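You operate a simulated robot arm through the tools that you are given. There is no shell and no other tool. Be economical: measure what you need, move in short steps, check, and stop when the job is done.

The job below is to be done with a simulated two-armed robot. You get a single attempt, and the scene is never put back.

JOB
Put two of the purple label stands from the top of the wooden counter on the upper shelf of the steel-topped counter. Take the orange sponge and leave it on the shelf under the wooden counter. Do these in any order. Set down upright: purple label stand.

The check looks at the end state, three seconds after you hand in, the way a careful person would. Anything else that was tipped, shoved, dropped, spilled or broken makes it a failure.

ROBOT AND FRAMES
Two 7-joint arms with fingered hands on one trunk, on a base that drives. Base frame: it is fixed to the floor where the robot stands at the start and does not move with it; the origin is under the middle of the robot, x ahead of it, y to its left, z up; the surface under the hand at the start is at about z = 0.85. Units: m, degrees, N and s.
The left shoulder is at the start at [0.07, 0.169, 1.243], the right one opposite. With the tool pointing down near the work surface each hand reaches from about 0.1 to 0.68 m from the robot's upright axis, wherever it stands, measured 20 degrees to its own side. Places, roughly: orange sponge [0.75, -2, 0.75]; shelf under the wooden counter [0.4, -0.1, 0.3]; upper shelf of the steel-topped counter [-0.7, 1.1, 0.5]. Payload 3.4 kg a hand.
The TCP of each hand is the grasp point between the finger pads, 0.023 m short of the fingertips. In the tool frame z runs along the fingers and y along their closing line. Largest opening 0.116 m; the body of the gripper starts 0.065 m behind the TCP. The gripper is a hand of 4 fingers: y runs from the thumb to the fingers, the wrist lies at [0, 0, -0.211] in the tool frame, and closing takes about 1.5 s.
Orientation is told as [roll, pitch, yaw] about the base's x, y, z axes, in that order, counted from this pose: with the fingers straight down and closing along the base's y, the tool's x points along the base's -x, its y along +y and its z along -z.

CONTROLS
- The arms move only by the tool move_arm. It takes "left_rows", "right_rows" or both (then of equal length, played together; a hand with none holds still); each is a list of rows, each an object of numbers (a shift or turn left out is 0, a gripper value left out holds the last): "x", "y", "z": the shift along the tool's x, y, z in m; "rx", "ry", "rz": the turn, a rotation vector about the tool's x, y, z in degrees; "claw": the finger opening in m, from 0 to 0.116. In form: [{"x": .., "y": .., "z": .., "rx": .., "ry": .., "rz": .., "claw": ..}, ...]. A call has 1 to 12 rows; each row is the pose to reach, as a shift and turn from the pose commanded when the call began, along the tool's axes at that moment. A row lasts 0.2 s, in which the tool goes at most 0.05 m and 8.6 degrees; a call with a longer step from one row to the next is refused whole, and so is a gripper value outside its range. A pose out of reach is approached as far as the arm can. The call stops where the force on the tool passes 40 N (or 10 N more than at its start, if that is more) or the arm is blocked; 0.2 s more then pass. Each finger travels about 0.153 m/s and halts on what it meets, pressing with about 23 N; the grip force reading is that of the motor and also rises with nothing between the fingers. The clock runs only during rows and for 0.2 s after the last one: add rows that repeat a pose to give the fingers time. The reply holds the time, the measured pose of the TCP, the force on the tool along the base axes, the opening and the grip force, in the units named above and with some noise, with the torque about the TCP (base axes, N m) and any sound that the robot's microphone picked up.
- Cameras (640 x 400 px; columns grow to the right, rows downward): "scene" is now at [0.1299, -0.0005, 1.4574]; the picture's right is [0.01, -1.00, -0.00], its down [-0.72, -0.01, -0.69] and it looks along [0.69, 0.01, -0.72] (base axes); focal length 274 px, centre (320, 200). "left" rides on the left gripper at [-0.069, 0.001, -0.09] in its tool frame; the picture's right is [-0.01, -1.00, 0.00], its down [0.79, -0.01, -0.61] and it looks along [0.61, -0.01, 0.79] (tool axes); focal length 251 px, centre (320, 200). "right" rides on the right gripper at [0.069, 0.001, -0.09] in its tool frame; the picture's right is [-0.01, 1.00, 0.00], its down [-0.79, -0.01, -0.61] and it looks along [-0.61, -0.01, 0.79] (tool axes); focal length 251 px, centre (320, 200). There is no depth. A picture from a camera that has moved, and an enlarged one, comes with that camera's place and axes in the base frame and with its lens.
- camera(camera): a new picture of that camera. It takes no simulated time.
- slide_trunk(by): slides the trunk up (or, below 0, down) by that many m; the arms and the scene camera ride with it, the base frame stays. It gives what a move gives, with no picture.
- base_move(legs): drives the robot by 1 to 6 legs, each [ahead, left, turn to the left] in m, m and degrees, along the robot's own axes; the way and the turn of a leg run together, so that a leg with both is an arc; at most 1.5 m and 180 degrees a leg. The arms and the cameras ride along, it lands a little off, and it stops where it bumps. It gives what a move gives.
- preshape(shape, hand): the hand has 4 fingers and takes this shape, open, in about a second: jaw (thumb against the fingers, like two jaws); tri (thumb and two fingers); tip (a fingertip pinch); poke (one finger out to press); point (the index stretched); flat (the hand flat); cup (the hand cupped); fist (a fist). The gripper value then closes the fingers along that shape, each until it touches; the sizes above hold for jaw. It gives what a move gives, with no picture.
- head_to(pan, tilt): turns the head with the scene camera to pan (to the left, within 86 degrees either way) and tilt (down, from -29 to 69), counted from straight ahead of the robot. It gives what a move gives.
- zoom(camera, box): a new picture of the part [left, top, right, bottom] of that camera's present view, enlarged. It takes no simulated time.
- finish_job(): hands the job in; it is judged then, once.

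Work in short steps. Places have to be worked out from the pictures, the camera data and where the tool is seen: move nearer, look again, correct. Check each grasp and each placing, and mend what went wrong. You have 165 turns and 118 pictures in all, those below and enlarged ones among them. Open the grippers and draw the arms clear of the work before you hand the job in, unless the task says otherwise; then end with one line.

The tools are called after "Request:" by a JSON object that holds its "name" and its "arguments". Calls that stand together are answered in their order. move_arm: Moves the arms, as the interface text tells. Its arguments: {"type":"object","properties":{"left_rows":{"type":"array","items":{"type":"object","properties":{"x":{"type":"number"},"y":{"type":"number"},"z":{"type":"number"},"rx":{"type":"number"},"ry":{"type":"number"},"rz":{"type":"number"},"claw":{"type":"number"}}}},"right_rows":{"type":"array","items":{"type":"object","properties":{"x":{"type":"number"},"y":{"type":"number"},"z":{"type":"number"},"rx":{"type":"number"},"ry":{"type":"number"},"rz":{"type":"number"},"claw":{"type":"number"}}}}},"required":[]} The other tools are called the same way: slide_trunk (by) slides the trunk up or down; preshape (shape, hand) gives the hand a shape; base_move (legs) drives the base; head_to (pan, tilt) turns the head that bears the scene camera; camera (camera) takes a picture; zoom (camera, box) takes an enlarged picture of a part of a camera's view; finish_job () hands the job in.

At the start:

```text
clock: 0.0
left_ee_pos: [0.5117, 0.0696, 1.199]
left_tool_rot: [0.0, -0.1, 0.1]
left_wrist_force: [0.4, -0.1, 0.0]
left_torque: [-0.03, 0.02, 0.02]
left_opening: 0.1161
left_grip_force: 0.0
left_shape: jaw
right_ee_pos: [0.3681, -0.2868, 1.1059]
right_tool_rot: [0.0, -0.1, 0.0]
right_wrist_force: [-0.7, -0.4, 0.4]
right_torque: [0.0, 0.0, 0.02]
right_opening: 0.1158
right_grip_force: 0.0
right_shape: jaw
trunk travel left (down, up): [-0.75, 0.19]
robot x, y, heading: [-0.001, 0.0014, 0.1]
head pan, tilt: [0.6, 46.1]
```

scene: 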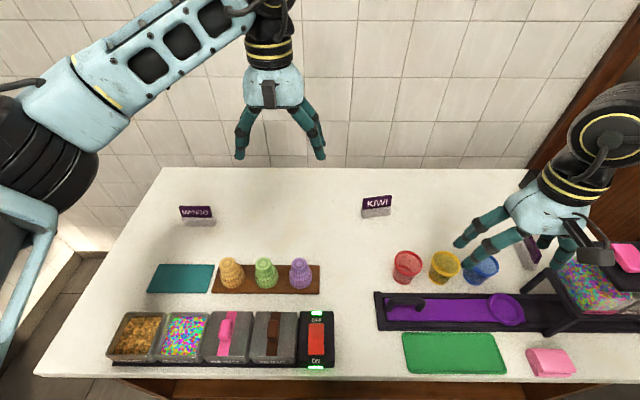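
right: 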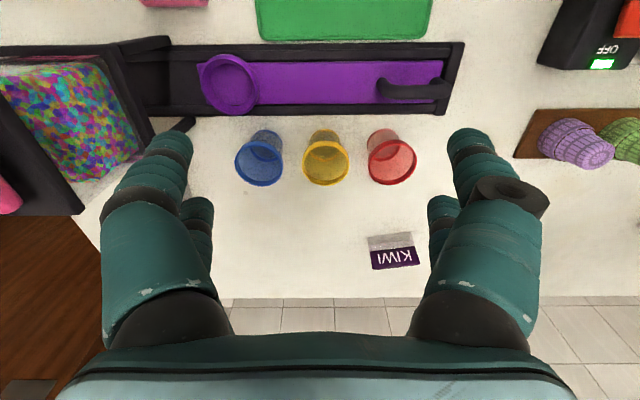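
left: 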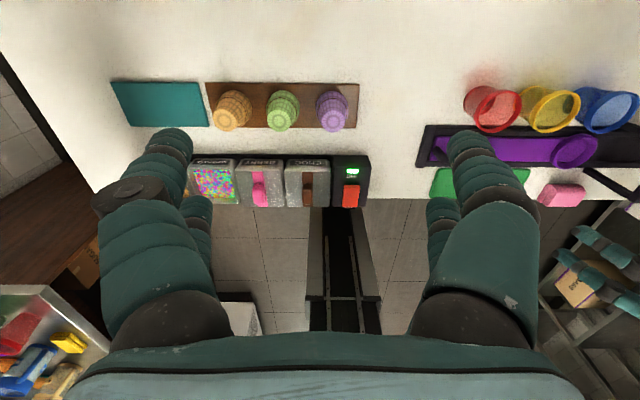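

I see label stands MANGO (left), KIWI (middle) and one on the right by the right hand. I'll look around with the head to find the sponge and steel counter.

Request:
{"name": "head_to", "arguments": {"pan": -70, "tilt": 25}}

Request:
{"name": "camera", "arguments": {"camera": "scene"}}

Request:
{"name": "head_to", "arguments": {"pan": 86, "tilt": 30}}

Request:
{"name": "camera", "arguments": {"camera": "scene"}}

```text
clock: 1.4
left_ee_pos: [0.5112, 0.0689, 1.1978]
left_tool_rot: [0.1, 0.1, 0.0]
left_wrist_force: [-0.2, 0.0, 0.1]
left_torque: [0.01, 0.0, 0.03]
left_opening: 0.1159
left_grip_force: 0.1
left_shape: jaw
right_ee_pos: [0.3689, -0.2862, 1.1065]
right_tool_rot: [0.0, 0.0, 0.1]
right_wrist_force: [-0.3, 0.6, -0.1]
right_torque: [0.02, 0.01, 0.0]
right_opening: 0.116
right_grip_force: 0.1
right_shape: jaw
trunk travel left (down, up): [-0.75, 0.19]
robot x, y, heading: [-0.0015, -0.0017, -0.0]
head pan, tilt: [-70.0, 25.0]
```

```text
114 pictures are left
camera scene: at [0.081, -0.0878, 1.4896], right [-0.94, -0.34, 0.0], down [-0.15, 0.4, -0.91], along [0.31, -0.85, -0.42], focal length 274 px, centre (320, 200)
```

scene: 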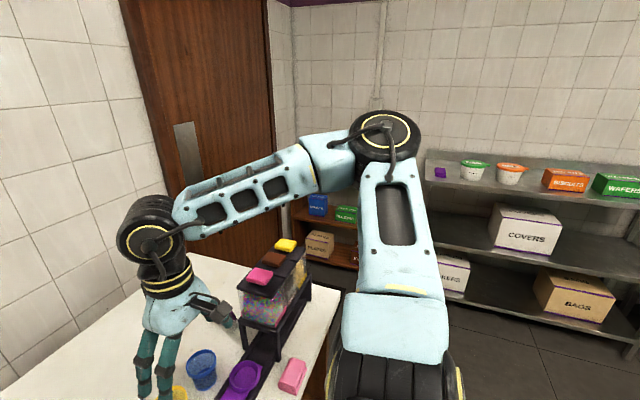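

```text
clock: 3.8
left_ee_pos: [0.5116, 0.0696, 1.1977]
left_tool_rot: [0.0, 0.0, 0.0]
left_wrist_force: [0.2, 0.0, 0.9]
left_torque: [-0.02, -0.02, 0.0]
left_opening: 0.116
left_grip_force: 0.0
left_shape: jaw
right_ee_pos: [0.3691, -0.287, 1.1063]
right_tool_rot: [0.0, 0.1, 0.0]
right_wrist_force: [-0.1, 0.4, 0.1]
right_torque: [0.01, 0.0, 0.0]
right_opening: 0.116
right_grip_force: 0.0
right_shape: jaw
trunk travel left (down, up): [-0.75, 0.19]
robot x, y, heading: [-0.0, -0.0033, -0.1]
head pan, tilt: [85.9, 30.0]
```

```text
113 pictures are left
camera scene: at [0.0559, 0.0889, 1.4816], right [1.0, -0.07, 0.0], down [-0.04, -0.5, -0.87], along [0.06, 0.86, -0.5], focal length 274 px, centre (320, 200)
```

scene: 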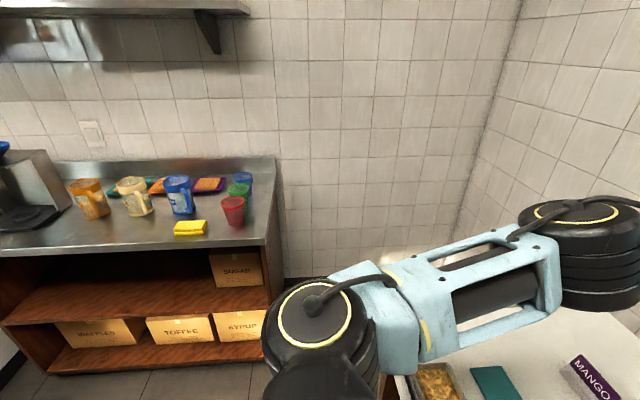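

I'll look back at the label stands in detail.

Request:
{"name": "head_to", "arguments": {"pan": 0, "tilt": 46}}

Request:
{"name": "zoom", "arguments": {"camera": "scene", "box": [340, 170, 420, 230]}}

Request:
{"name": "zoom", "arguments": {"camera": "scene", "box": [160, 190, 240, 240]}}

Request:
{"name": "zoom", "arguments": {"camera": "right", "box": [340, 210, 440, 280]}}

```text
clock: 5.4
left_ee_pos: [0.5123, 0.0702, 1.1995]
left_tool_rot: [-0.1, 0.0, 0.0]
left_wrist_force: [0.4, -0.8, 0.3]
left_torque: [0.03, 0.01, 0.02]
left_opening: 0.1159
left_grip_force: 0.1
left_shape: jaw
right_ee_pos: [0.3698, -0.287, 1.1062]
right_tool_rot: [0.1, 0.0, 0.1]
right_wrist_force: [-0.7, 0.5, 0.1]
right_torque: [0.01, -0.01, 0.04]
right_opening: 0.1156
right_grip_force: 0.1
right_shape: jaw
trunk travel left (down, up): [-0.75, 0.19]
robot x, y, heading: [0.0002, -0.0021, 0.0]
head pan, tilt: [0.0, 46.0]
```

```text
6.67 times, centred on (380, 200) of scene
camera zoom: at [0.13, -0.0012, 1.4576], right [0.0, -1.0, 0.0], down [-0.72, 0.0, -0.69], along [0.69, 0.0, -0.72], focal length 1825 px, centre (-80, 200)
```

zoom: 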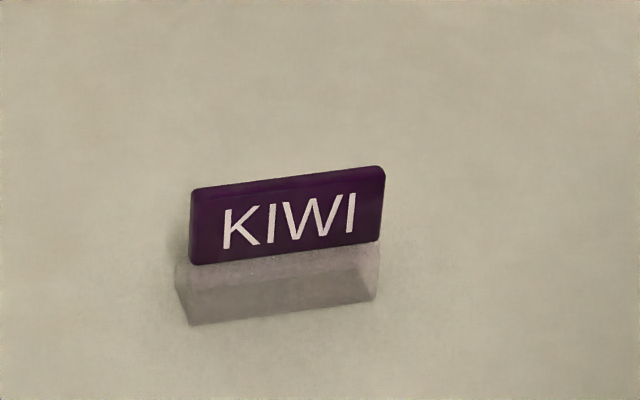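

```text
8.00 times, centred on (200, 215) of scene
camera zoom: at [0.13, -0.0012, 1.4576], right [0.0, -1.0, 0.0], down [-0.72, 0.0, -0.69], along [0.69, 0.0, -0.72], focal length 2190 px, centre (1280, 80)
```

zoom: 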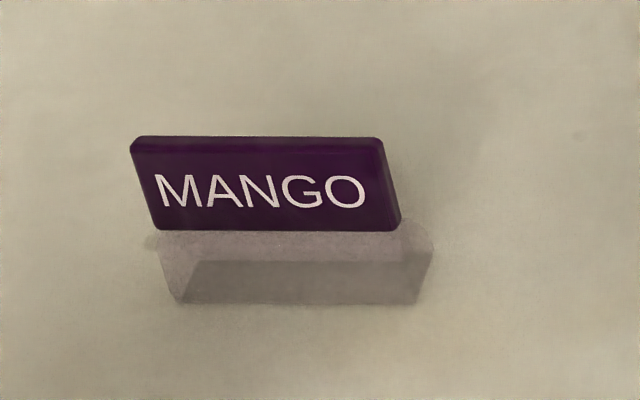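

```text
5.71 times, centred on (390, 245) of right
camera zoom: at [0.2998, -0.285, 1.1957], right [0.01, 1.0, 0.0], down [0.79, -0.01, 0.61], along [0.61, -0.01, -0.79], focal length 1437 px, centre (-80, -57)
```

zoom: 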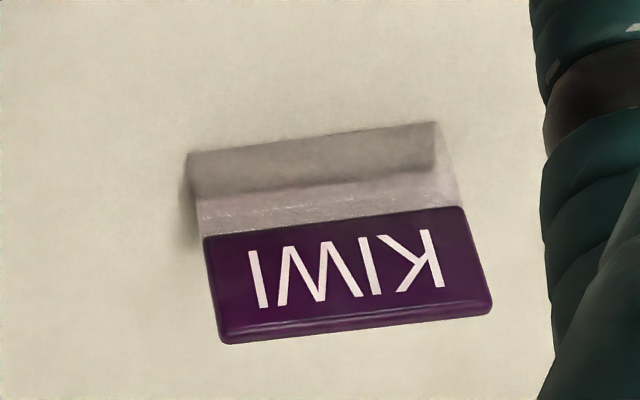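

Label stands are about 0.085 m wide: MANGO near (0.62, 0.344), KIWI near (0.66, -0.157) and yawed about 10°. I'll grip each across its ends with forward-tilted hands, so that they can also be set into the shelf. Moving both hands to pre-grasp poses.

Request:
{"name": "move_arm", "arguments": {"left_rows": [{"x": 0.0015, "y": 0.034, "z": 0.022, "ry": -5.6}, {"x": 0.003, "y": 0.068, "z": 0.045, "ry": -11.2}, {"x": 0.0045, "y": 0.103, "z": 0.067, "ry": -16.9}, {"x": 0.006, "y": 0.137, "z": 0.09, "ry": -22.5}, {"x": 0.0075, "y": 0.171, "z": 0.112, "ry": -28.1}, {"x": 0.009, "y": 0.205, "z": 0.135, "ry": -33.7}, {"x": 0.01, "y": 0.24, "z": 0.157, "ry": -39.4}, {"x": 0.011, "y": 0.274, "z": 0.18, "ry": -45}], "right_rows": [{"x": -0.024, "y": 0.014, "z": 0.008, "ry": -4.5}, {"x": -0.048, "y": 0.028, "z": 0.016, "ry": -9}, {"x": -0.071, "y": 0.042, "z": 0.025, "ry": -13.5}, {"x": -0.095, "y": 0.056, "z": 0.033, "ry": -18}, {"x": -0.119, "y": 0.07, "z": 0.041, "ry": -22.5}, {"x": -0.143, "y": 0.084, "z": 0.05, "ry": -27}, {"x": -0.166, "y": 0.098, "z": 0.058, "ry": -31.5}, {"x": -0.19, "y": 0.112, "z": 0.066, "ry": -36}]}}

Request:
{"name": "camera", "arguments": {"camera": "left"}}

Request:
{"name": "camera", "arguments": {"camera": "right"}}

Request:
{"name": "camera", "arguments": {"camera": "scene"}}

```text
clock: 7.2
left_ee_pos: [0.5016, 0.3433, 1.0174]
left_tool_rot: [0.2, -45.0, -0.2]
left_wrist_force: [-0.1, 0.5, 1.1]
left_torque: [-0.01, 0.02, -0.02]
left_opening: 0.1157
left_grip_force: 0.0
left_shape: jaw
right_ee_pos: [0.5607, -0.1751, 1.0399]
right_tool_rot: [0.0, -36.1, -0.2]
right_wrist_force: [0.8, -0.8, 0.5]
right_torque: [-0.02, 0.02, 0.01]
right_opening: 0.1159
right_grip_force: 0.0
right_shape: jaw
trunk travel left (down, up): [-0.75, 0.19]
robot x, y, heading: [-0.0005, 0.0006, -0.0]
head pan, tilt: [0.0, 46.0]
```

```text
109 pictures are left
camera left: at [0.485, 0.3429, 1.1282], right [0.01, -1.0, 0.0], down [-0.99, -0.01, -0.13], along [0.13, 0.0, -0.99], focal length 251 px, centre (320, 200)
```

left: 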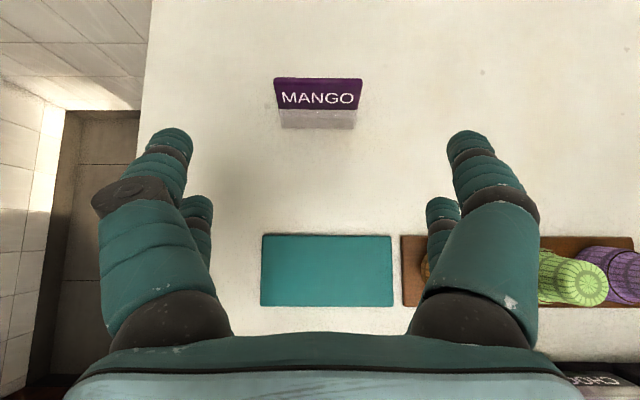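

```text
108 pictures are left
camera right: at [0.4528, -0.173, 1.0724], right [0.01, 1.0, 0.01], down [0.29, -0.01, 0.96], along [0.96, -0.01, -0.29], focal length 251 px, centre (320, 200)
```

right: 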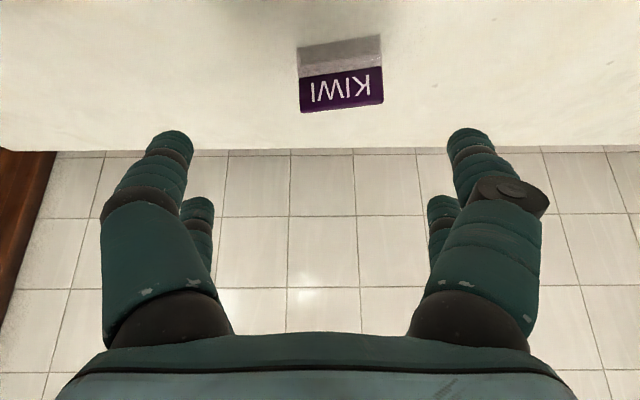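

```text
107 pictures are left
camera scene: at [0.131, -0.0021, 1.4576], right [0.0, -1.0, 0.0], down [-0.72, 0.0, -0.69], along [0.69, 0.0, -0.72], focal length 274 px, centre (320, 200)
```

scene: 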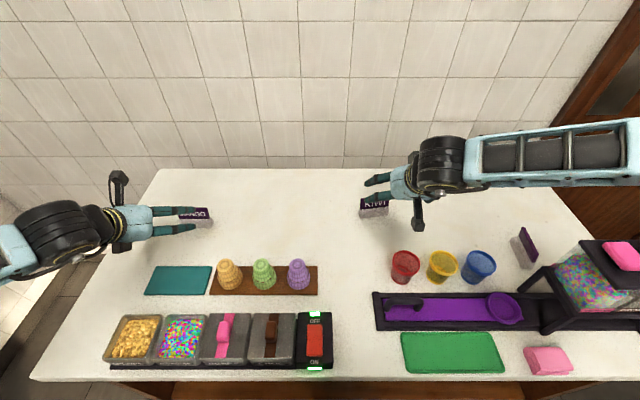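

Readings match. MANGO centre is about (0.617, 0.345) and KIWI about (0.657, -0.154) with 10° yaw. Going in with both hands open, then checking.

Request:
{"name": "move_arm", "arguments": {"left_rows": [{"z": 0.035, "y": 0.001}, {"z": 0.07, "y": 0.002, "x": 0.001}, {"z": 0.105, "y": 0.002, "x": 0.002}, {"z": 0.135, "y": 0.002, "x": 0.003}, {"z": 0.15, "y": 0.002, "x": 0.003}, {"z": 0.166, "y": 0.002, "x": 0.0035}], "right_rows": [{"x": 0.004, "y": 0.006, "z": 0.038, "rx": -3, "rz": -4}, {"x": 0.008, "y": 0.011, "z": 0.076, "rx": -5.9, "rz": -8.1}, {"x": 0.008, "y": 0.0135, "z": 0.105, "rx": -5.9, "rz": -8.1}, {"x": 0.009, "y": 0.0165, "z": 0.135, "rx": -5.9, "rz": -8.1}, {"x": 0.009, "y": 0.019, "z": 0.155, "rx": -5.9, "rz": -8.1}, {"x": 0.009, "y": 0.021, "z": 0.1755, "rx": -5.9, "rz": -8.1}]}}

Request:
{"name": "camera", "arguments": {"camera": "left"}}

Request:
{"name": "camera", "arguments": {"camera": "right"}}

```text
clock: 8.6
left_ee_pos: [0.6155, 0.3448, 0.8981]
left_tool_rot: [0.0, -45.0, -0.1]
left_wrist_force: [-0.7, 0.0, 0.3]
left_torque: [0.01, 0.03, -0.05]
left_opening: 0.1156
left_grip_force: 0.0
left_shape: jaw
right_ee_pos: [0.6016, -0.1932, 0.9581]
right_tool_rot: [0.1, -36.0, 10.1]
right_wrist_force: [-0.6, -0.1, 0.0]
right_torque: [0.0, 0.0, 0.0]
right_opening: 0.116
right_grip_force: 0.1
right_shape: jaw
right hand out of reach, approached as far as the arm can: row 2, 3, 4, 5, 6
trunk travel left (down, up): [-0.75, 0.19]
robot x, y, heading: [0.0021, -0.003, -0.1]
head pan, tilt: [0.0, 46.0]
```

```text
106 pictures are left
camera left: at [0.5997, 0.3453, 1.0099], right [0.01, -1.0, 0.01], down [-0.99, -0.01, -0.13], along [0.13, -0.01, -0.99], focal length 251 px, centre (320, 200)
```

left: 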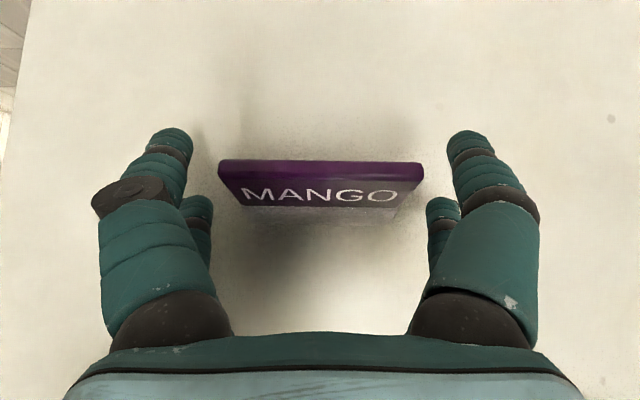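

```text
105 pictures are left
camera right: at [0.4944, -0.2112, 0.9902], right [-0.17, 0.99, 0.01], down [0.28, 0.04, 0.96], along [0.94, 0.16, -0.29], focal length 251 px, centre (320, 200)
```

right: 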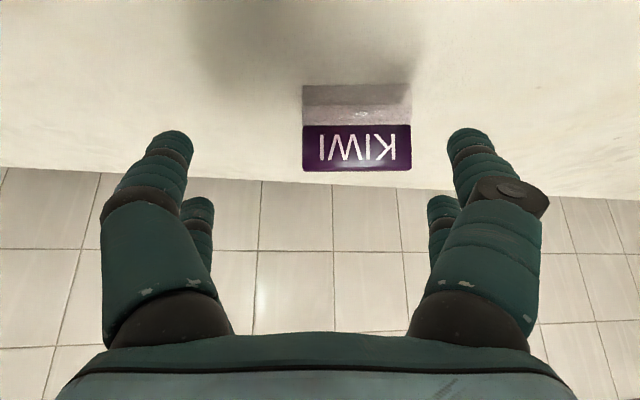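

MANGO sits between the left fingers; the right hand stopped short (out of reach). I'll close the left hand, and back the right one off slightly.

Request:
{"name": "move_arm", "arguments": {"left_rows": [{"claw": 0.08}, {"claw": 0.06}, {"claw": 0.06}, {"claw": 0.06}, {"claw": 0.06}, {"claw": 0.06}], "right_rows": [{"z": -0.03}, {"z": -0.06}, {"z": -0.09}, {"z": -0.1}, {"z": -0.1}, {"z": -0.1}]}}

Request:
{"name": "camera", "arguments": {"camera": "left"}}

```text
clock: 10.0
left_ee_pos: [0.6157, 0.346, 0.8986]
left_tool_rot: [0.1, -45.1, 0.0]
left_wrist_force: [-0.3, -0.4, -0.7]
left_torque: [-0.03, -0.02, -0.03]
left_opening: 0.0715
left_grip_force: 22.8
left_shape: jaw
right_ee_pos: [0.5421, -0.2035, 1.0349]
right_tool_rot: [0.0, -36.0, 10.0]
right_wrist_force: [0.1, -0.7, 0.0]
right_torque: [0.03, 0.03, 0.01]
right_opening: 0.1159
right_grip_force: 0.0
right_shape: jaw
trunk travel left (down, up): [-0.75, 0.19]
robot x, y, heading: [0.0003, -0.0001, 0.2]
head pan, tilt: [0.0, 46.0]
```

```text
104 pictures are left
camera left: at [0.5995, 0.3457, 1.0102], right [0.01, -1.0, 0.01], down [-0.99, -0.01, -0.13], along [0.13, -0.01, -0.99], focal length 251 px, centre (320, 200)
```

left: 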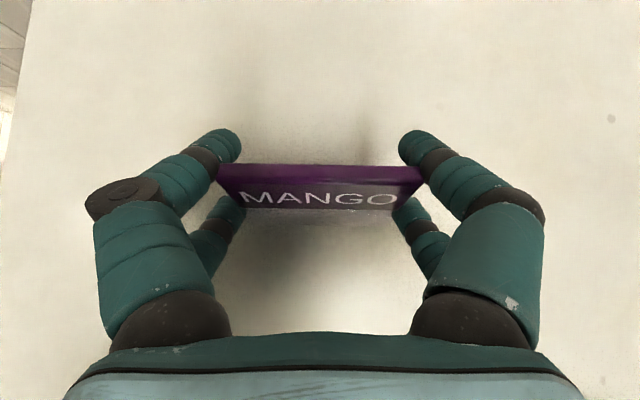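

Grip holds at 23 N. Lifting MANGO 0.1 m straight up and looking.

Request:
{"name": "move_arm", "arguments": {"left_rows": [{"x": -0.01, "z": -0.01}, {"x": -0.03, "z": -0.03}, {"x": -0.05, "z": -0.05}, {"x": -0.07, "z": -0.07}, {"x": -0.085, "z": -0.085}]}}

Request:
{"name": "camera", "arguments": {"camera": "left"}}

Request:
{"name": "camera", "arguments": {"camera": "scene"}}

```text
clock: 11.2
left_ee_pos: [0.6155, 0.3454, 1.0172]
left_tool_rot: [0.0, -44.9, 0.0]
left_wrist_force: [-0.3, 0.2, -0.6]
left_torque: [-0.02, 0.0, 0.0]
left_opening: 0.0714
left_grip_force: 23.4
left_shape: jaw
right_ee_pos: [0.5414, -0.2047, 1.0343]
right_tool_rot: [0.1, -36.0, 10.0]
right_wrist_force: [0.3, -1.2, -0.1]
right_torque: [-0.03, 0.01, -0.01]
right_opening: 0.1159
right_grip_force: 0.0
right_shape: jaw
trunk travel left (down, up): [-0.75, 0.19]
robot x, y, heading: [-0.0012, 0.0019, 0.2]
head pan, tilt: [0.0, 46.0]
```

```text
103 pictures are left
camera left: at [0.6002, 0.3462, 1.1289], right [0.01, -1.0, 0.01], down [-0.99, -0.01, -0.13], along [0.13, -0.01, -0.99], focal length 251 px, centre (320, 200)
```

left: 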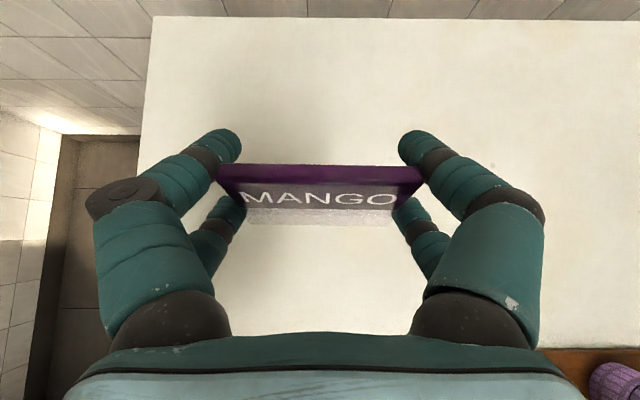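

```text
102 pictures are left
camera scene: at [0.1299, -0.0012, 1.4576], right [0.0, -1.0, 0.0], down [-0.72, 0.0, -0.69], along [0.69, 0.0, -0.72], focal length 274 px, centre (320, 200)
```

scene: 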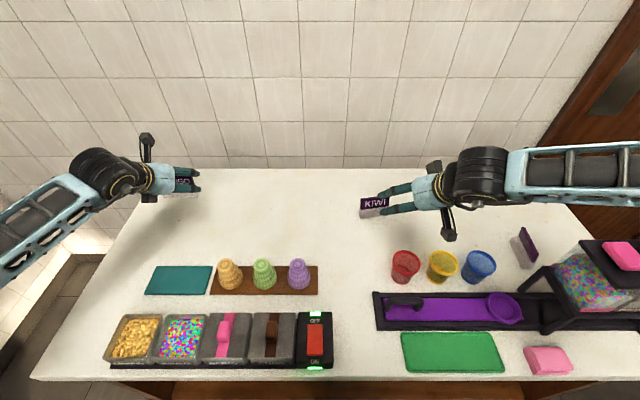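

MANGO is held. To bring KIWI into comfortable reach I'll shift the base left 0.08 m and turn 10° left.

Request:
{"name": "base_move", "arguments": {"legs": [[-0.01, 0.08, 10]]}}

Request:
{"name": "camera", "arguments": {"camera": "right"}}

```text
clock: 12.3
left_ee_pos: [0.5281, 0.5259, 1.0181]
left_tool_rot: [0.2, -44.9, 10.0]
left_wrist_force: [-0.1, -0.5, -2.0]
left_torque: [-0.02, -0.01, -0.02]
left_opening: 0.0717
left_grip_force: 22.8
left_shape: jaw
right_ee_pos: [0.5532, -0.0291, 1.0339]
right_tool_rot: [0.1, -36.0, 20.2]
right_wrist_force: [0.0, -0.6, 0.0]
right_torque: [-0.01, -0.02, 0.01]
right_opening: 0.116
right_grip_force: 0.0
right_shape: jaw
trunk travel left (down, up): [-0.75, 0.19]
robot x, y, heading: [-0.016, 0.0781, 10.1]
head pan, tilt: [0.0, 46.0]
```

```text
101 pictures are left
camera right: at [0.4513, -0.0637, 1.0657], right [-0.34, 0.94, 0.01], down [0.27, 0.09, 0.96], along [0.9, 0.33, -0.29], focal length 251 px, centre (320, 200)
```

right: 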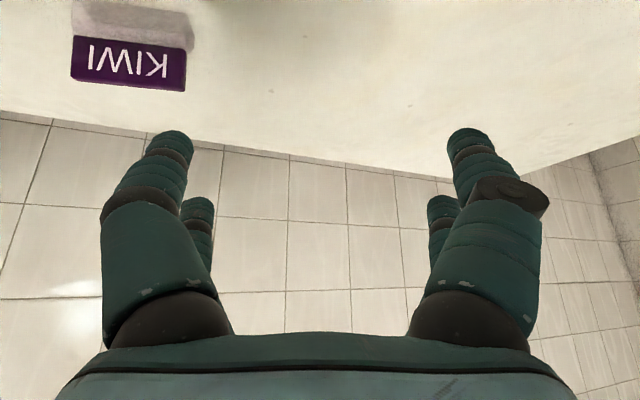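

Moving the right hand sideways onto KIWI's approach line and undoing 10° of yaw.

Request:
{"name": "move_arm", "arguments": {"right_rows": [{"x": 0.0094, "y": -0.0344, "z": -0.0006, "rx": 1.5, "rz": 2}, {"x": 0.0188, "y": -0.0687, "z": -0.0012, "rx": 3, "rz": 4}, {"x": 0.0283, "y": -0.103, "z": -0.0019, "rx": 4.4, "rz": 6.1}, {"x": 0.0377, "y": -0.1374, "z": -0.0025, "rx": 5.9, "rz": 8.1}]}}

Request:
{"name": "camera", "arguments": {"camera": "right"}}

```text
clock: 13.3
left_ee_pos: [0.5291, 0.5256, 1.0197]
left_tool_rot: [0.1, -45.0, 10.1]
left_wrist_force: [-0.2, 0.3, -1.1]
left_torque: [-0.01, 0.0, -0.05]
left_opening: 0.0715
left_grip_force: 23.1
left_shape: jaw
right_ee_pos: [0.5686, -0.1689, 1.0149]
right_tool_rot: [0.1, -36.0, 10.1]
right_wrist_force: [-0.7, 0.0, 0.1]
right_torque: [0.04, 0.02, 0.03]
right_opening: 0.116
right_grip_force: 0.1
right_shape: jaw
trunk travel left (down, up): [-0.75, 0.19]
robot x, y, heading: [-0.0164, 0.0821, 10.2]
head pan, tilt: [0.0, 46.0]
```

```text
100 pictures are left
camera right: at [0.462, -0.1859, 1.0475], right [-0.17, 0.99, 0.01], down [0.28, 0.04, 0.96], along [0.94, 0.16, -0.29], focal length 251 px, centre (320, 200)
```

right: 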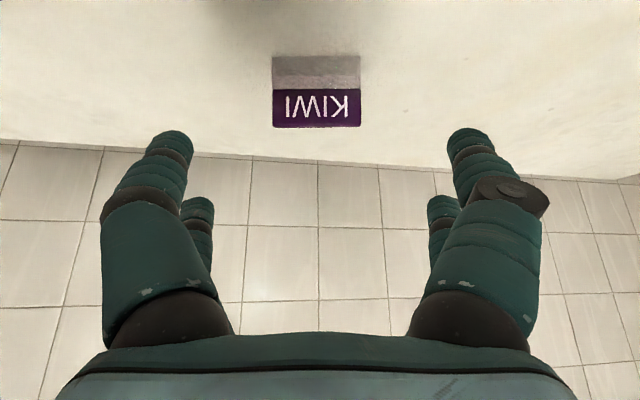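

KIWI is centred on the hand's axis. Advancing 0.15 m straight along the fingers.

Request:
{"name": "move_arm", "arguments": {"right_rows": [{"z": 0.04, "y": -0.001}, {"z": 0.08, "y": -0.001}, {"z": 0.11, "y": -0.001}, {"z": 0.13, "y": -0.001}, {"z": 0.151, "y": -0.001}]}}

Request:
{"name": "camera", "arguments": {"camera": "right"}}

```text
clock: 14.5
left_ee_pos: [0.5282, 0.5267, 1.0175]
left_tool_rot: [0.1, -45.0, 10.0]
left_wrist_force: [0.0, 0.1, -1.6]
left_torque: [0.02, 0.01, 0.02]
left_opening: 0.0714
left_grip_force: 23.0
left_shape: jaw
right_ee_pos: [0.6455, -0.1549, 0.9125]
right_tool_rot: [0.0, -35.9, 10.1]
right_wrist_force: [0.0, -0.2, 0.0]
right_torque: [0.02, -0.01, 0.01]
right_opening: 0.1158
right_grip_force: 0.1
right_shape: jaw
right hand out of reach, approached as far as the arm can: row 5
trunk travel left (down, up): [-0.75, 0.19]
robot x, y, heading: [-0.0178, 0.0777, 10.0]
head pan, tilt: [0.0, 46.0]
```

```text
99 pictures are left
camera right: at [0.539, -0.1716, 0.9448], right [-0.17, 0.99, 0.01], down [0.29, 0.04, 0.96], along [0.94, 0.16, -0.29], focal length 251 px, centre (320, 200)
```

right: 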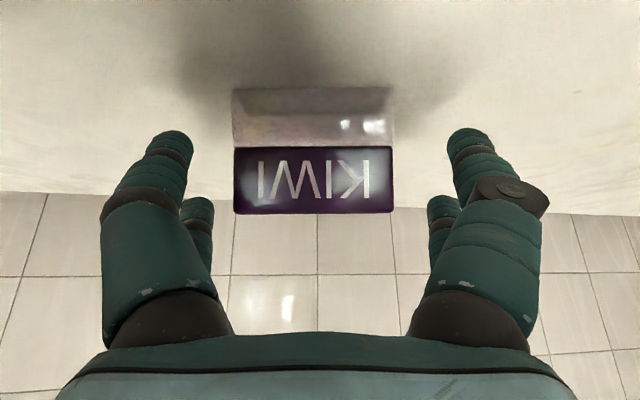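

About 2 cm short; I'll slide the trunk down 0.02 m and creep the base ahead 0.015 m, which exactly closes the gap.

Request:
{"name": "slide_trunk", "arguments": {"by": -0.02}}

Request:
{"name": "base_move", "arguments": {"legs": [[0.013, 0, 0]]}}

Request:
{"name": "camera", "arguments": {"camera": "right"}}

```text
clock: 15.2
left_ee_pos: [0.5277, 0.5277, 0.9978]
left_tool_rot: [0.0, -44.9, 10.2]
left_wrist_force: [0.7, 0.3, -1.5]
left_torque: [0.01, -0.01, 0.01]
left_opening: 0.0716
left_grip_force: 23.4
left_shape: jaw
right_ee_pos: [0.645, -0.1533, 0.8923]
right_tool_rot: [0.2, -35.9, 10.2]
right_wrist_force: [0.4, 0.2, 0.5]
right_torque: [0.01, 0.0, 0.0]
right_opening: 0.1158
right_grip_force: 0.0
right_shape: jaw
trunk travel left (down, up): [-0.73, 0.21]
robot x, y, heading: [-0.0183, 0.0789, 10.2]
head pan, tilt: [0.0, 46.0]
```

```text
clock: 16.0
left_ee_pos: [0.5381, 0.5306, 0.9993]
left_tool_rot: [0.0, -45.0, 10.2]
left_wrist_force: [-0.4, 0.2, -1.1]
left_torque: [-0.01, 0.02, 0.02]
left_opening: 0.0713
left_grip_force: 23.0
left_shape: jaw
right_ee_pos: [0.6563, -0.1516, 0.8939]
right_tool_rot: [0.1, -35.9, 10.2]
right_wrist_force: [-0.2, 0.4, 0.7]
right_torque: [0.02, -0.02, 0.03]
right_opening: 0.116
right_grip_force: 0.0
right_shape: jaw
trunk travel left (down, up): [-0.73, 0.21]
robot x, y, heading: [-0.0053, 0.0744, 10.3]
head pan, tilt: [0.0, 46.0]
```

```text
98 pictures are left
camera right: at [0.5499, -0.1687, 0.9265], right [-0.17, 0.99, 0.01], down [0.28, 0.04, 0.96], along [0.94, 0.16, -0.29], focal length 251 px, centre (320, 200)
```

right: 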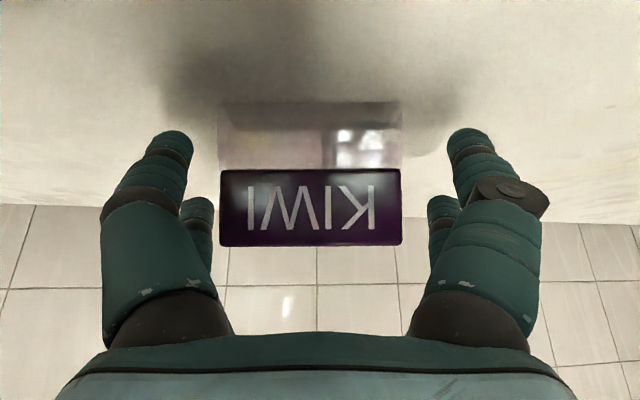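

KIWI sits ~5 mm off centre to the hand's -y; correcting and closing.

Request:
{"name": "move_arm", "arguments": {"right_rows": [{"y": -0.005}, {"y": -0.005, "claw": 0.08}, {"y": -0.005, "claw": 0.06}, {"y": -0.005, "claw": 0.06}, {"y": -0.005, "claw": 0.06}, {"y": -0.005, "claw": 0.06}, {"y": -0.005, "claw": 0.06}]}}

Request:
{"name": "camera", "arguments": {"camera": "right"}}

```text
clock: 17.6
left_ee_pos: [0.5417, 0.5298, 0.9976]
left_tool_rot: [0.0, -45.0, 10.2]
left_wrist_force: [-0.6, -1.5, -1.6]
left_torque: [0.0, 0.0, -0.03]
left_opening: 0.0717
left_grip_force: 22.8
left_shape: jaw
right_ee_pos: [0.66, -0.156, 0.8933]
right_tool_rot: [0.1, -35.8, 10.1]
right_wrist_force: [0.7, -0.1, 0.1]
right_torque: [-0.02, -0.01, -0.03]
right_opening: 0.0721
right_grip_force: 23.1
right_shape: jaw
trunk travel left (down, up): [-0.73, 0.21]
robot x, y, heading: [-0.0088, 0.0799, 10.4]
head pan, tilt: [0.0, 46.0]
```

```text
97 pictures are left
camera right: at [0.5536, -0.1733, 0.9257], right [-0.17, 0.99, 0.01], down [0.29, 0.04, 0.96], along [0.94, 0.16, -0.29], focal length 251 px, centre (320, 200)
```

right: 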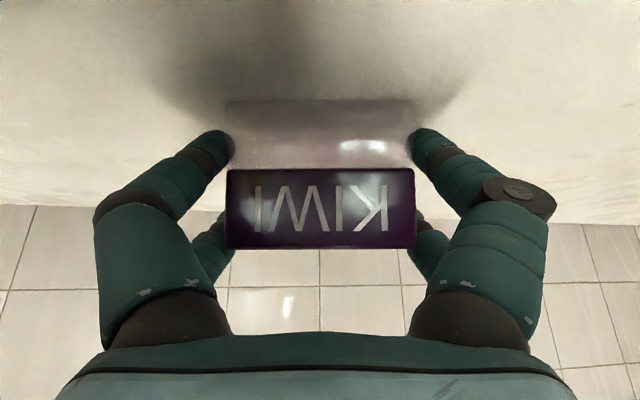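

KIWI is gripped. Lifting with the trunk, then checking.

Request:
{"name": "slide_trunk", "arguments": {"by": 0.12}}

Request:
{"name": "camera", "arguments": {"camera": "right"}}

Request:
{"name": "camera", "arguments": {"camera": "scene"}}

```text
clock: 19.1
left_ee_pos: [0.5423, 0.5293, 1.1168]
left_tool_rot: [0.0, -45.1, 10.2]
left_wrist_force: [0.0, -0.2, -0.8]
left_torque: [-0.02, -0.04, 0.0]
left_opening: 0.0715
left_grip_force: 22.5
left_shape: jaw
right_ee_pos: [0.66, -0.1563, 1.0128]
right_tool_rot: [0.1, -35.8, 10.3]
right_wrist_force: [-0.1, 0.1, -0.7]
right_torque: [-0.03, -0.04, 0.01]
right_opening: 0.0725
right_grip_force: 22.8
right_shape: jaw
trunk travel left (down, up): [-0.85, 0.09]
robot x, y, heading: [-0.0027, 0.0822, 10.2]
head pan, tilt: [0.0, 46.0]
```

```text
96 pictures are left
camera right: at [0.5539, -0.1733, 1.0455], right [-0.17, 0.99, 0.01], down [0.29, 0.04, 0.96], along [0.94, 0.16, -0.29], focal length 251 px, centre (320, 200)
```

right: 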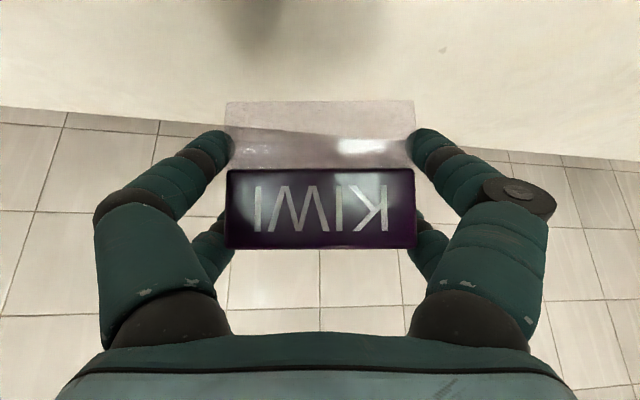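

```text
95 pictures are left
camera scene: at [0.1244, 0.1029, 1.5575], right [0.18, -0.98, 0.0], down [-0.71, -0.13, -0.69], along [0.68, 0.12, -0.72], focal length 274 px, centre (320, 200)
```

scene: 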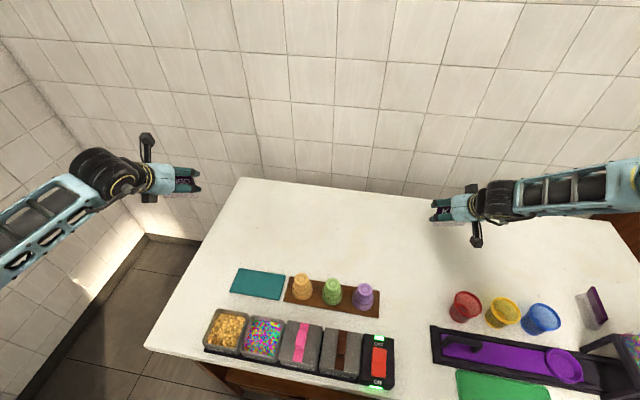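

Both are held. Raising the trunk and inspecting the right side clearance and the steel counter before driving.

Request:
{"name": "slide_trunk", "arguments": {"by": 0.085}}

Request:
{"name": "head_to", "arguments": {"pan": -55, "tilt": 40}}

Request:
{"name": "camera", "arguments": {"camera": "scene"}}

Request:
{"name": "head_to", "arguments": {"pan": 86, "tilt": 35}}

Request:
{"name": "camera", "arguments": {"camera": "scene"}}

```text
clock: 20.3
left_ee_pos: [0.541, 0.5303, 1.2029]
left_tool_rot: [0.0, -45.0, 10.2]
left_wrist_force: [0.4, -0.6, -0.8]
left_torque: [0.04, 0.03, -0.01]
left_opening: 0.0716
left_grip_force: 23.1
left_shape: jaw
right_ee_pos: [0.6597, -0.1556, 1.0982]
right_tool_rot: [0.2, -35.7, 10.3]
right_wrist_force: [0.1, -0.5, -1.0]
right_torque: [-0.03, -0.01, 0.0]
right_opening: 0.0724
right_grip_force: 22.5
right_shape: jaw
trunk travel left (down, up): [-0.935, 0.005]
robot x, y, heading: [-0.0025, 0.0788, 10.4]
head pan, tilt: [0.0, 46.0]
```

```text
clock: 21.5
left_ee_pos: [0.5415, 0.5291, 1.2024]
left_tool_rot: [0.1, -45.0, 10.2]
left_wrist_force: [0.1, -0.2, -0.3]
left_torque: [0.0, 0.02, 0.01]
left_opening: 0.0715
left_grip_force: 23.1
left_shape: jaw
right_ee_pos: [0.6595, -0.1565, 1.0972]
right_tool_rot: [0.1, -36.0, 10.2]
right_wrist_force: [1.5, 0.5, -0.9]
right_torque: [-0.02, -0.03, -0.04]
right_opening: 0.0724
right_grip_force: 23.6
right_shape: jaw
trunk travel left (down, up): [-0.935, 0.005]
robot x, y, heading: [-0.0044, 0.0804, 10.4]
head pan, tilt: [-55.0, 40.0]
```

```text
94 pictures are left
camera scene: at [0.1054, 0.0288, 1.6512], right [-0.7, -0.71, 0.0], down [-0.46, 0.45, -0.77], along [0.54, -0.54, -0.64], focal length 274 px, centre (320, 200)
```

scene: 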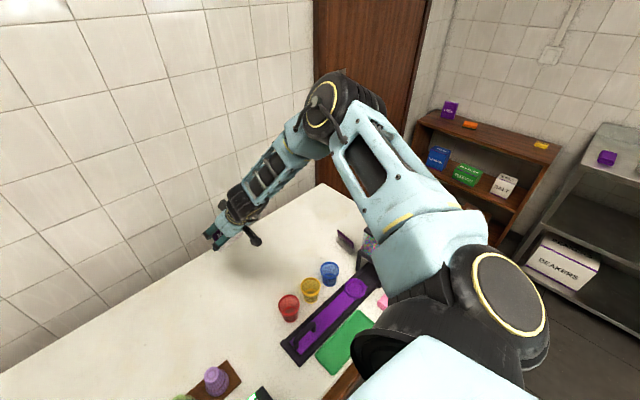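

```text
clock: 23.8
left_ee_pos: [0.5414, 0.5307, 1.2024]
left_tool_rot: [0.0, -45.0, 10.2]
left_wrist_force: [0.8, 0.0, -1.3]
left_torque: [0.01, -0.01, 0.01]
left_opening: 0.0713
left_grip_force: 23.4
left_shape: jaw
right_ee_pos: [0.6602, -0.1559, 1.0976]
right_tool_rot: [0.0, -35.8, 10.2]
right_wrist_force: [-0.1, 0.3, -0.4]
right_torque: [0.0, -0.03, -0.04]
right_opening: 0.0724
right_grip_force: 23.2
right_shape: jaw
trunk travel left (down, up): [-0.935, 0.005]
robot x, y, heading: [-0.001, 0.0811, 10.4]
head pan, tilt: [85.9, 35.0]
```

```text
93 pictures are left
camera scene: at [0.0357, 0.1762, 1.6588], right [0.99, 0.11, 0.0], down [0.06, -0.57, -0.82], along [-0.09, 0.81, -0.57], focal length 274 px, centre (320, 200)
```

scene: 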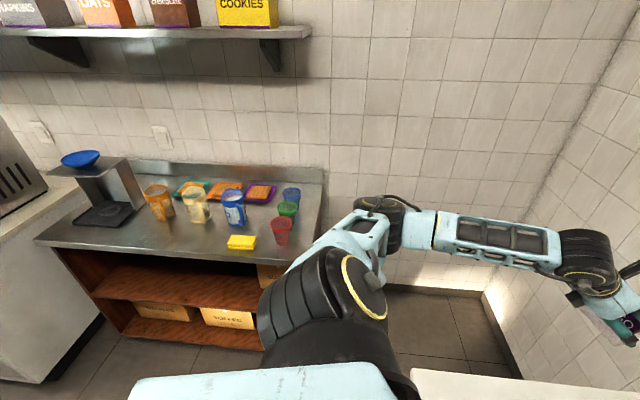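

Elbows ride high and clear. The steel counter front is at about y≈0.85, x from about -1.1 to -0.15. The orange sponge is probably on the wooden bookcase by the door. Back up, then turn to face the steel counter.

Request:
{"name": "base_move", "arguments": {"legs": [[-0.4, 0, 0], [0, 0, 79.6]]}}

Request:
{"name": "head_to", "arguments": {"pan": 0, "tilt": 40}}

Request:
{"name": "camera", "arguments": {"camera": "scene"}}

```text
clock: 29.7
left_ee_pos: [-0.7405, 0.6291, 1.2029]
left_tool_rot: [0.0, -45.0, 89.7]
left_wrist_force: [0.2, 0.1, -1.3]
left_torque: [0.0, 0.0, 0.01]
left_opening: 0.0714
left_grip_force: 22.9
left_shape: jaw
right_ee_pos: [-0.0444, 0.6213, 1.0976]
right_tool_rot: [0.1, -35.8, 89.7]
right_wrist_force: [0.1, -0.4, -0.4]
right_torque: [-0.02, 0.02, 0.01]
right_opening: 0.0723
right_grip_force: 23.2
right_shape: jaw
trunk travel left (down, up): [-0.935, 0.005]
robot x, y, heading: [-0.4036, 0.0119, 89.6]
head pan, tilt: [85.9, 35.0]
```

```text
clock: 31.3
left_ee_pos: [-0.7411, 0.6286, 1.2025]
left_tool_rot: [0.0, -45.0, 89.7]
left_wrist_force: [-1.7, -0.1, -0.9]
left_torque: [0.01, 0.01, -0.01]
left_opening: 0.0714
left_grip_force: 23.1
left_shape: jaw
right_ee_pos: [-0.0438, 0.6218, 1.0976]
right_tool_rot: [0.1, -35.8, 89.7]
right_wrist_force: [-0.4, -0.4, -1.0]
right_torque: [-0.02, -0.01, -0.02]
right_opening: 0.0724
right_grip_force: 23.3
right_shape: jaw
trunk travel left (down, up): [-0.935, 0.005]
robot x, y, heading: [-0.397, 0.0093, 89.7]
head pan, tilt: [0.0, 40.0]
```

```text
92 pictures are left
camera scene: at [-0.3985, 0.1451, 1.6512], right [1.0, 0.0, 0.0], down [0.0, -0.64, -0.77], along [0.0, 0.77, -0.64], focal length 274 px, centre (320, 200)
```

scene: 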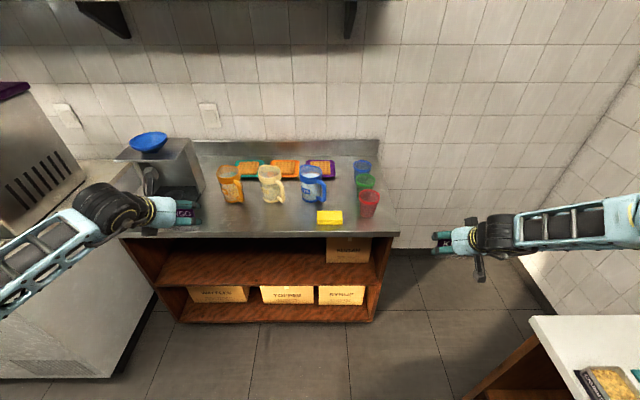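

The upper shelf is clear from about x=-1.1 to -0.36 (SUGAR box at the right). I'll draw both hands inward and level, so they can be driven into the shelf together.

Request:
{"name": "move_arm", "arguments": {"left_rows": [{"x": 0.0314, "y": -0.0288, "z": -0.0017}, {"x": 0.0628, "y": -0.0576, "z": -0.0034}, {"x": 0.0942, "y": -0.0864, "z": -0.0051}, {"x": 0.1256, "y": -0.1152, "z": -0.0068}, {"x": 0.157, "y": -0.144, "z": -0.0085}], "right_rows": [{"x": 0.0178, "y": 0.0306, "z": -0.0129}, {"x": 0.0356, "y": 0.0612, "z": -0.0259}, {"x": 0.0534, "y": 0.0918, "z": -0.0388}, {"x": 0.0712, "y": 0.1224, "z": -0.0518}, {"x": 0.089, "y": 0.153, "z": -0.0647}]}}

Request:
{"name": "base_move", "arguments": {"legs": [[0, 0.27, 0]]}}

Request:
{"name": "camera", "arguments": {"camera": "scene"}}

```text
clock: 32.5
left_ee_pos: [-0.5821, 0.5188, 1.1062]
left_tool_rot: [-2.9, -44.9, 90.3]
left_wrist_force: [0.0, 0.3, -1.1]
left_torque: [0.02, 0.0, 0.0]
left_opening: 0.0706
left_grip_force: 23.4
left_shape: jaw
left hand out of reach, approached as far as the arm can: row 5
right_ee_pos: [-0.1424, 0.5312, 1.1465]
right_tool_rot: [0.2, -35.6, 89.9]
right_wrist_force: [0.4, 0.2, -0.5]
right_torque: [-0.02, 0.0, -0.01]
right_opening: 0.0715
right_grip_force: 22.8
right_shape: jaw
right hand out of reach, approached as far as the arm can: row 1, 2, 3, 4, 5
trunk travel left (down, up): [-0.935, 0.005]
robot x, y, heading: [-0.3999, 0.0097, 89.8]
head pan, tilt: [0.0, 40.0]
```

```text
clock: 34.4
left_ee_pos: [-0.8471, 0.5214, 1.1063]
left_tool_rot: [-2.8, -44.9, 89.7]
left_wrist_force: [-0.7, -0.6, -0.1]
left_torque: [0.01, -0.01, 0.05]
left_opening: 0.0706
left_grip_force: 23.1
left_shape: jaw
right_ee_pos: [-0.4067, 0.5321, 1.1461]
right_tool_rot: [0.2, -35.5, 89.5]
right_wrist_force: [-0.7, 0.5, -0.8]
right_torque: [0.01, 0.0, 0.03]
right_opening: 0.0716
right_grip_force: 22.8
right_shape: jaw
trunk travel left (down, up): [-0.935, 0.005]
robot x, y, heading: [-0.6677, 0.0147, 89.2]
head pan, tilt: [0.0, 40.0]
```

```text
91 pictures are left
camera scene: at [-0.6629, 0.1471, 1.6512], right [1.0, -0.01, 0.0], down [-0.01, -0.64, -0.77], along [0.01, 0.77, -0.64], focal length 274 px, centre (320, 200)
```

scene: 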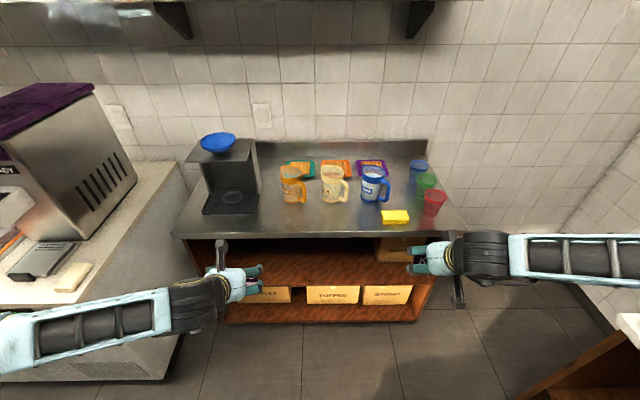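

Shifting the base 0.1 m further left so the right stand clears the SUGAR box, and raising the left hand a little to level the two and remove its roll.

Request:
{"name": "move_arm", "arguments": {"left_rows": [{"x": -0.014, "y": 0.012, "z": -0.014}, {"x": -0.028, "y": 0.025, "z": -0.028}, {"x": -0.028, "y": 0.025, "z": -0.028}]}}

Request:
{"name": "base_move", "arguments": {"legs": [[0, 0.1, 0.6]]}}

Request:
{"name": "zoom", "arguments": {"camera": "scene", "box": [180, 200, 500, 400]}}

```text
clock: 35.2
left_ee_pos: [-0.8761, 0.5218, 1.1439]
left_tool_rot: [-2.9, -44.9, 89.9]
left_wrist_force: [-0.2, -0.3, -1.6]
left_torque: [0.0, 0.02, 0.0]
left_opening: 0.0709
left_grip_force: 22.7
left_shape: jaw
right_ee_pos: [-0.4087, 0.5317, 1.1472]
right_tool_rot: [0.1, -35.5, 89.6]
right_wrist_force: [0.8, 0.1, -0.9]
right_torque: [-0.01, 0.05, -0.04]
right_opening: 0.0715
right_grip_force: 22.8
right_shape: jaw
trunk travel left (down, up): [-0.935, 0.005]
robot x, y, heading: [-0.6689, 0.0109, 89.3]
head pan, tilt: [0.0, 40.0]
```

```text
clock: 36.3
left_ee_pos: [-0.9734, 0.5221, 1.1456]
left_tool_rot: [-2.4, -45.0, 90.0]
left_wrist_force: [-0.4, 0.3, -0.2]
left_torque: [-0.03, 0.02, 0.01]
left_opening: 0.0708
left_grip_force: 23.1
left_shape: jaw
right_ee_pos: [-0.5063, 0.5341, 1.1464]
right_tool_rot: [0.6, -35.4, 89.8]
right_wrist_force: [0.6, 0.5, -1.6]
right_torque: [-0.02, 0.06, 0.06]
right_opening: 0.0715
right_grip_force: 23.6
right_shape: jaw
trunk travel left (down, up): [-0.935, 0.005]
robot x, y, heading: [-0.7652, 0.0105, 90.0]
head pan, tilt: [0.0, 40.0]
```

```text
2.00 times, centred on (340, 300) of scene
camera zoom: at [-0.7589, 0.1478, 1.6512], right [1.0, 0.0, -0.01], down [-0.01, -0.64, -0.77], along [0.0, 0.77, -0.64], focal length 548 px, centre (280, 0)
```

zoom: 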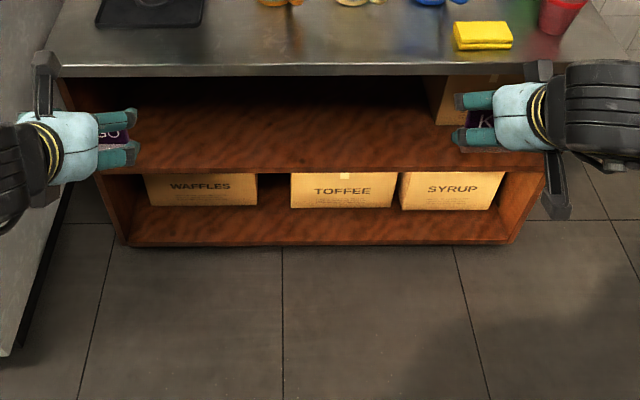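

Counter edge is at about y=0.9, z=0.835; upper shelf z≈0.49. Before lowering, I need the elbow locations relative to the counter and the appliance on the left, so I'll look sideways.

Request:
{"name": "head_to", "arguments": {"pan": 60, "tilt": 35}}

Request:
{"name": "camera", "arguments": {"camera": "scene"}}

Request:
{"name": "head_to", "arguments": {"pan": -60, "tilt": 35}}

Request:
{"name": "camera", "arguments": {"camera": "scene"}}

```text
clock: 37.6
left_ee_pos: [-0.9773, 0.5215, 1.1434]
left_tool_rot: [-3.0, -44.9, 90.3]
left_wrist_force: [-0.3, 0.0, -1.3]
left_torque: [0.0, -0.01, 0.01]
left_opening: 0.0707
left_grip_force: 23.2
left_shape: jaw
right_ee_pos: [-0.5132, 0.5351, 1.1483]
right_tool_rot: [0.2, -35.5, 90.0]
right_wrist_force: [1.1, -0.1, -0.6]
right_torque: [0.0, -0.06, 0.0]
right_opening: 0.0715
right_grip_force: 23.2
right_shape: jaw
trunk travel left (down, up): [-0.935, 0.005]
robot x, y, heading: [-0.7685, 0.0122, 89.7]
head pan, tilt: [60.0, 35.0]
```

```text
89 pictures are left
camera scene: at [-0.8421, 0.1072, 1.6588], right [0.5, 0.86, 0.0], down [0.49, -0.29, -0.82], along [-0.71, 0.41, -0.57], focal length 274 px, centre (320, 200)
```

scene: 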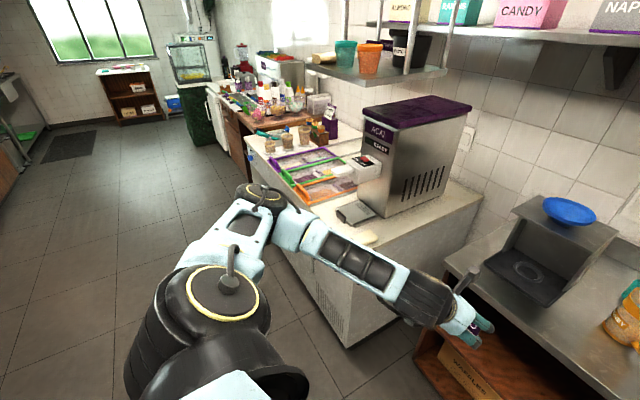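

```text
clock: 39.6
left_ee_pos: [-0.9782, 0.521, 1.1445]
left_tool_rot: [-3.0, -44.9, 90.3]
left_wrist_force: [-0.9, -0.5, -0.7]
left_torque: [-0.03, 0.0, 0.04]
left_opening: 0.0707
left_grip_force: 23.3
left_shape: jaw
right_ee_pos: [-0.5124, 0.5344, 1.1473]
right_tool_rot: [0.1, -35.5, 90.0]
right_wrist_force: [0.6, -0.2, -1.6]
right_torque: [0.0, -0.03, -0.04]
right_opening: 0.0716
right_grip_force: 22.8
right_shape: jaw
trunk travel left (down, up): [-0.935, 0.005]
robot x, y, heading: [-0.7673, 0.0163, 89.8]
head pan, tilt: [-60.0, 35.0]
```

```text
88 pictures are left
camera scene: at [-0.6909, 0.1067, 1.6588], right [0.5, -0.87, 0.0], down [-0.5, -0.29, -0.82], along [0.71, 0.41, -0.57], focal length 274 px, centre (320, 200)
```

scene: 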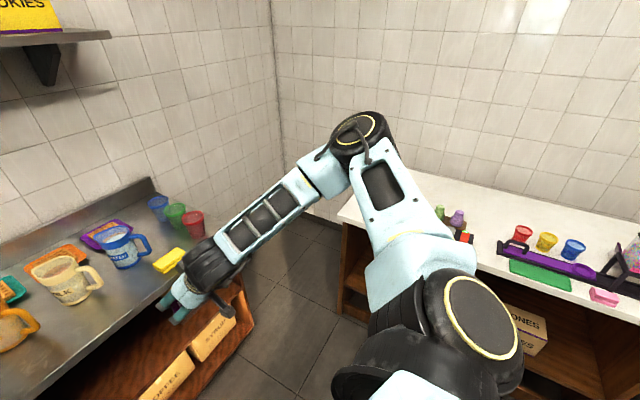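

Elbows sit about 0.25 m forward and 0.53 m out, at shoulder height, so they'll stay in front of the counter edge when lowered. First straighten the left roll, then lower the trunk 0.55 m while still back from the counter.

Request:
{"name": "move_arm", "arguments": {"left_rows": [{"rx": -1.5}, {"rx": -3}]}}

Request:
{"name": "slide_trunk", "arguments": {"by": -0.55}}

Request:
{"name": "head_to", "arguments": {"pan": 0, "tilt": 25}}

Request:
{"name": "camera", "arguments": {"camera": "scene"}}

```text
clock: 40.2
left_ee_pos: [-0.979, 0.521, 1.1431]
left_tool_rot: [0.1, -44.9, 90.3]
left_wrist_force: [0.2, -0.2, -2.0]
left_torque: [0.0, 0.0, -0.01]
left_opening: 0.0708
left_grip_force: 23.1
left_shape: jaw
right_ee_pos: [-0.5121, 0.5345, 1.1484]
right_tool_rot: [0.1, -35.5, 90.1]
right_wrist_force: [0.8, 0.0, -1.1]
right_torque: [0.02, -0.02, -0.04]
right_opening: 0.0716
right_grip_force: 23.1
right_shape: jaw
trunk travel left (down, up): [-0.935, 0.005]
robot x, y, heading: [-0.7684, 0.0131, 89.7]
head pan, tilt: [-60.0, 35.0]
```

```text
refused: -0.55 is not a number from -0.4 to 0.4
```

```text
clock: 41.5
left_ee_pos: [-0.9794, 0.522, 1.144]
left_tool_rot: [-0.1, -44.9, 90.3]
left_wrist_force: [-0.9, -0.2, -0.9]
left_torque: [-0.01, 0.05, -0.01]
left_opening: 0.0711
left_grip_force: 22.9
left_shape: jaw
right_ee_pos: [-0.5127, 0.5331, 1.1473]
right_tool_rot: [0.1, -35.5, 90.0]
right_wrist_force: [-0.3, -0.1, 0.1]
right_torque: [-0.01, 0.01, 0.0]
right_opening: 0.0715
right_grip_force: 22.9
right_shape: jaw
trunk travel left (down, up): [-0.935, 0.005]
robot x, y, heading: [-0.7655, 0.0133, 89.5]
head pan, tilt: [0.0, 25.0]
```

```text
87 pictures are left
camera scene: at [-0.7669, 0.155, 1.6745], right [1.0, 0.0, 0.0], down [0.0, -0.42, -0.91], along [0.0, 0.91, -0.42], focal length 274 px, centre (320, 200)
```

scene: 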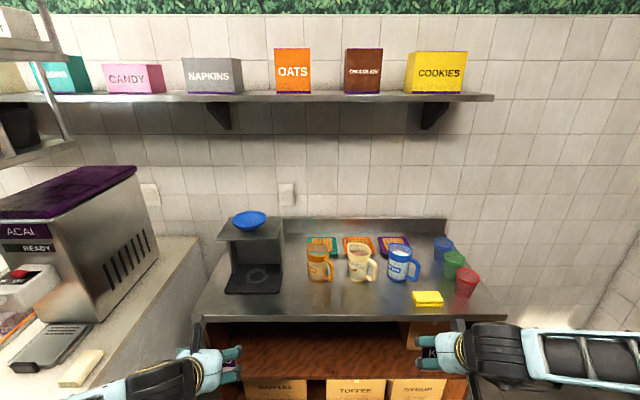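

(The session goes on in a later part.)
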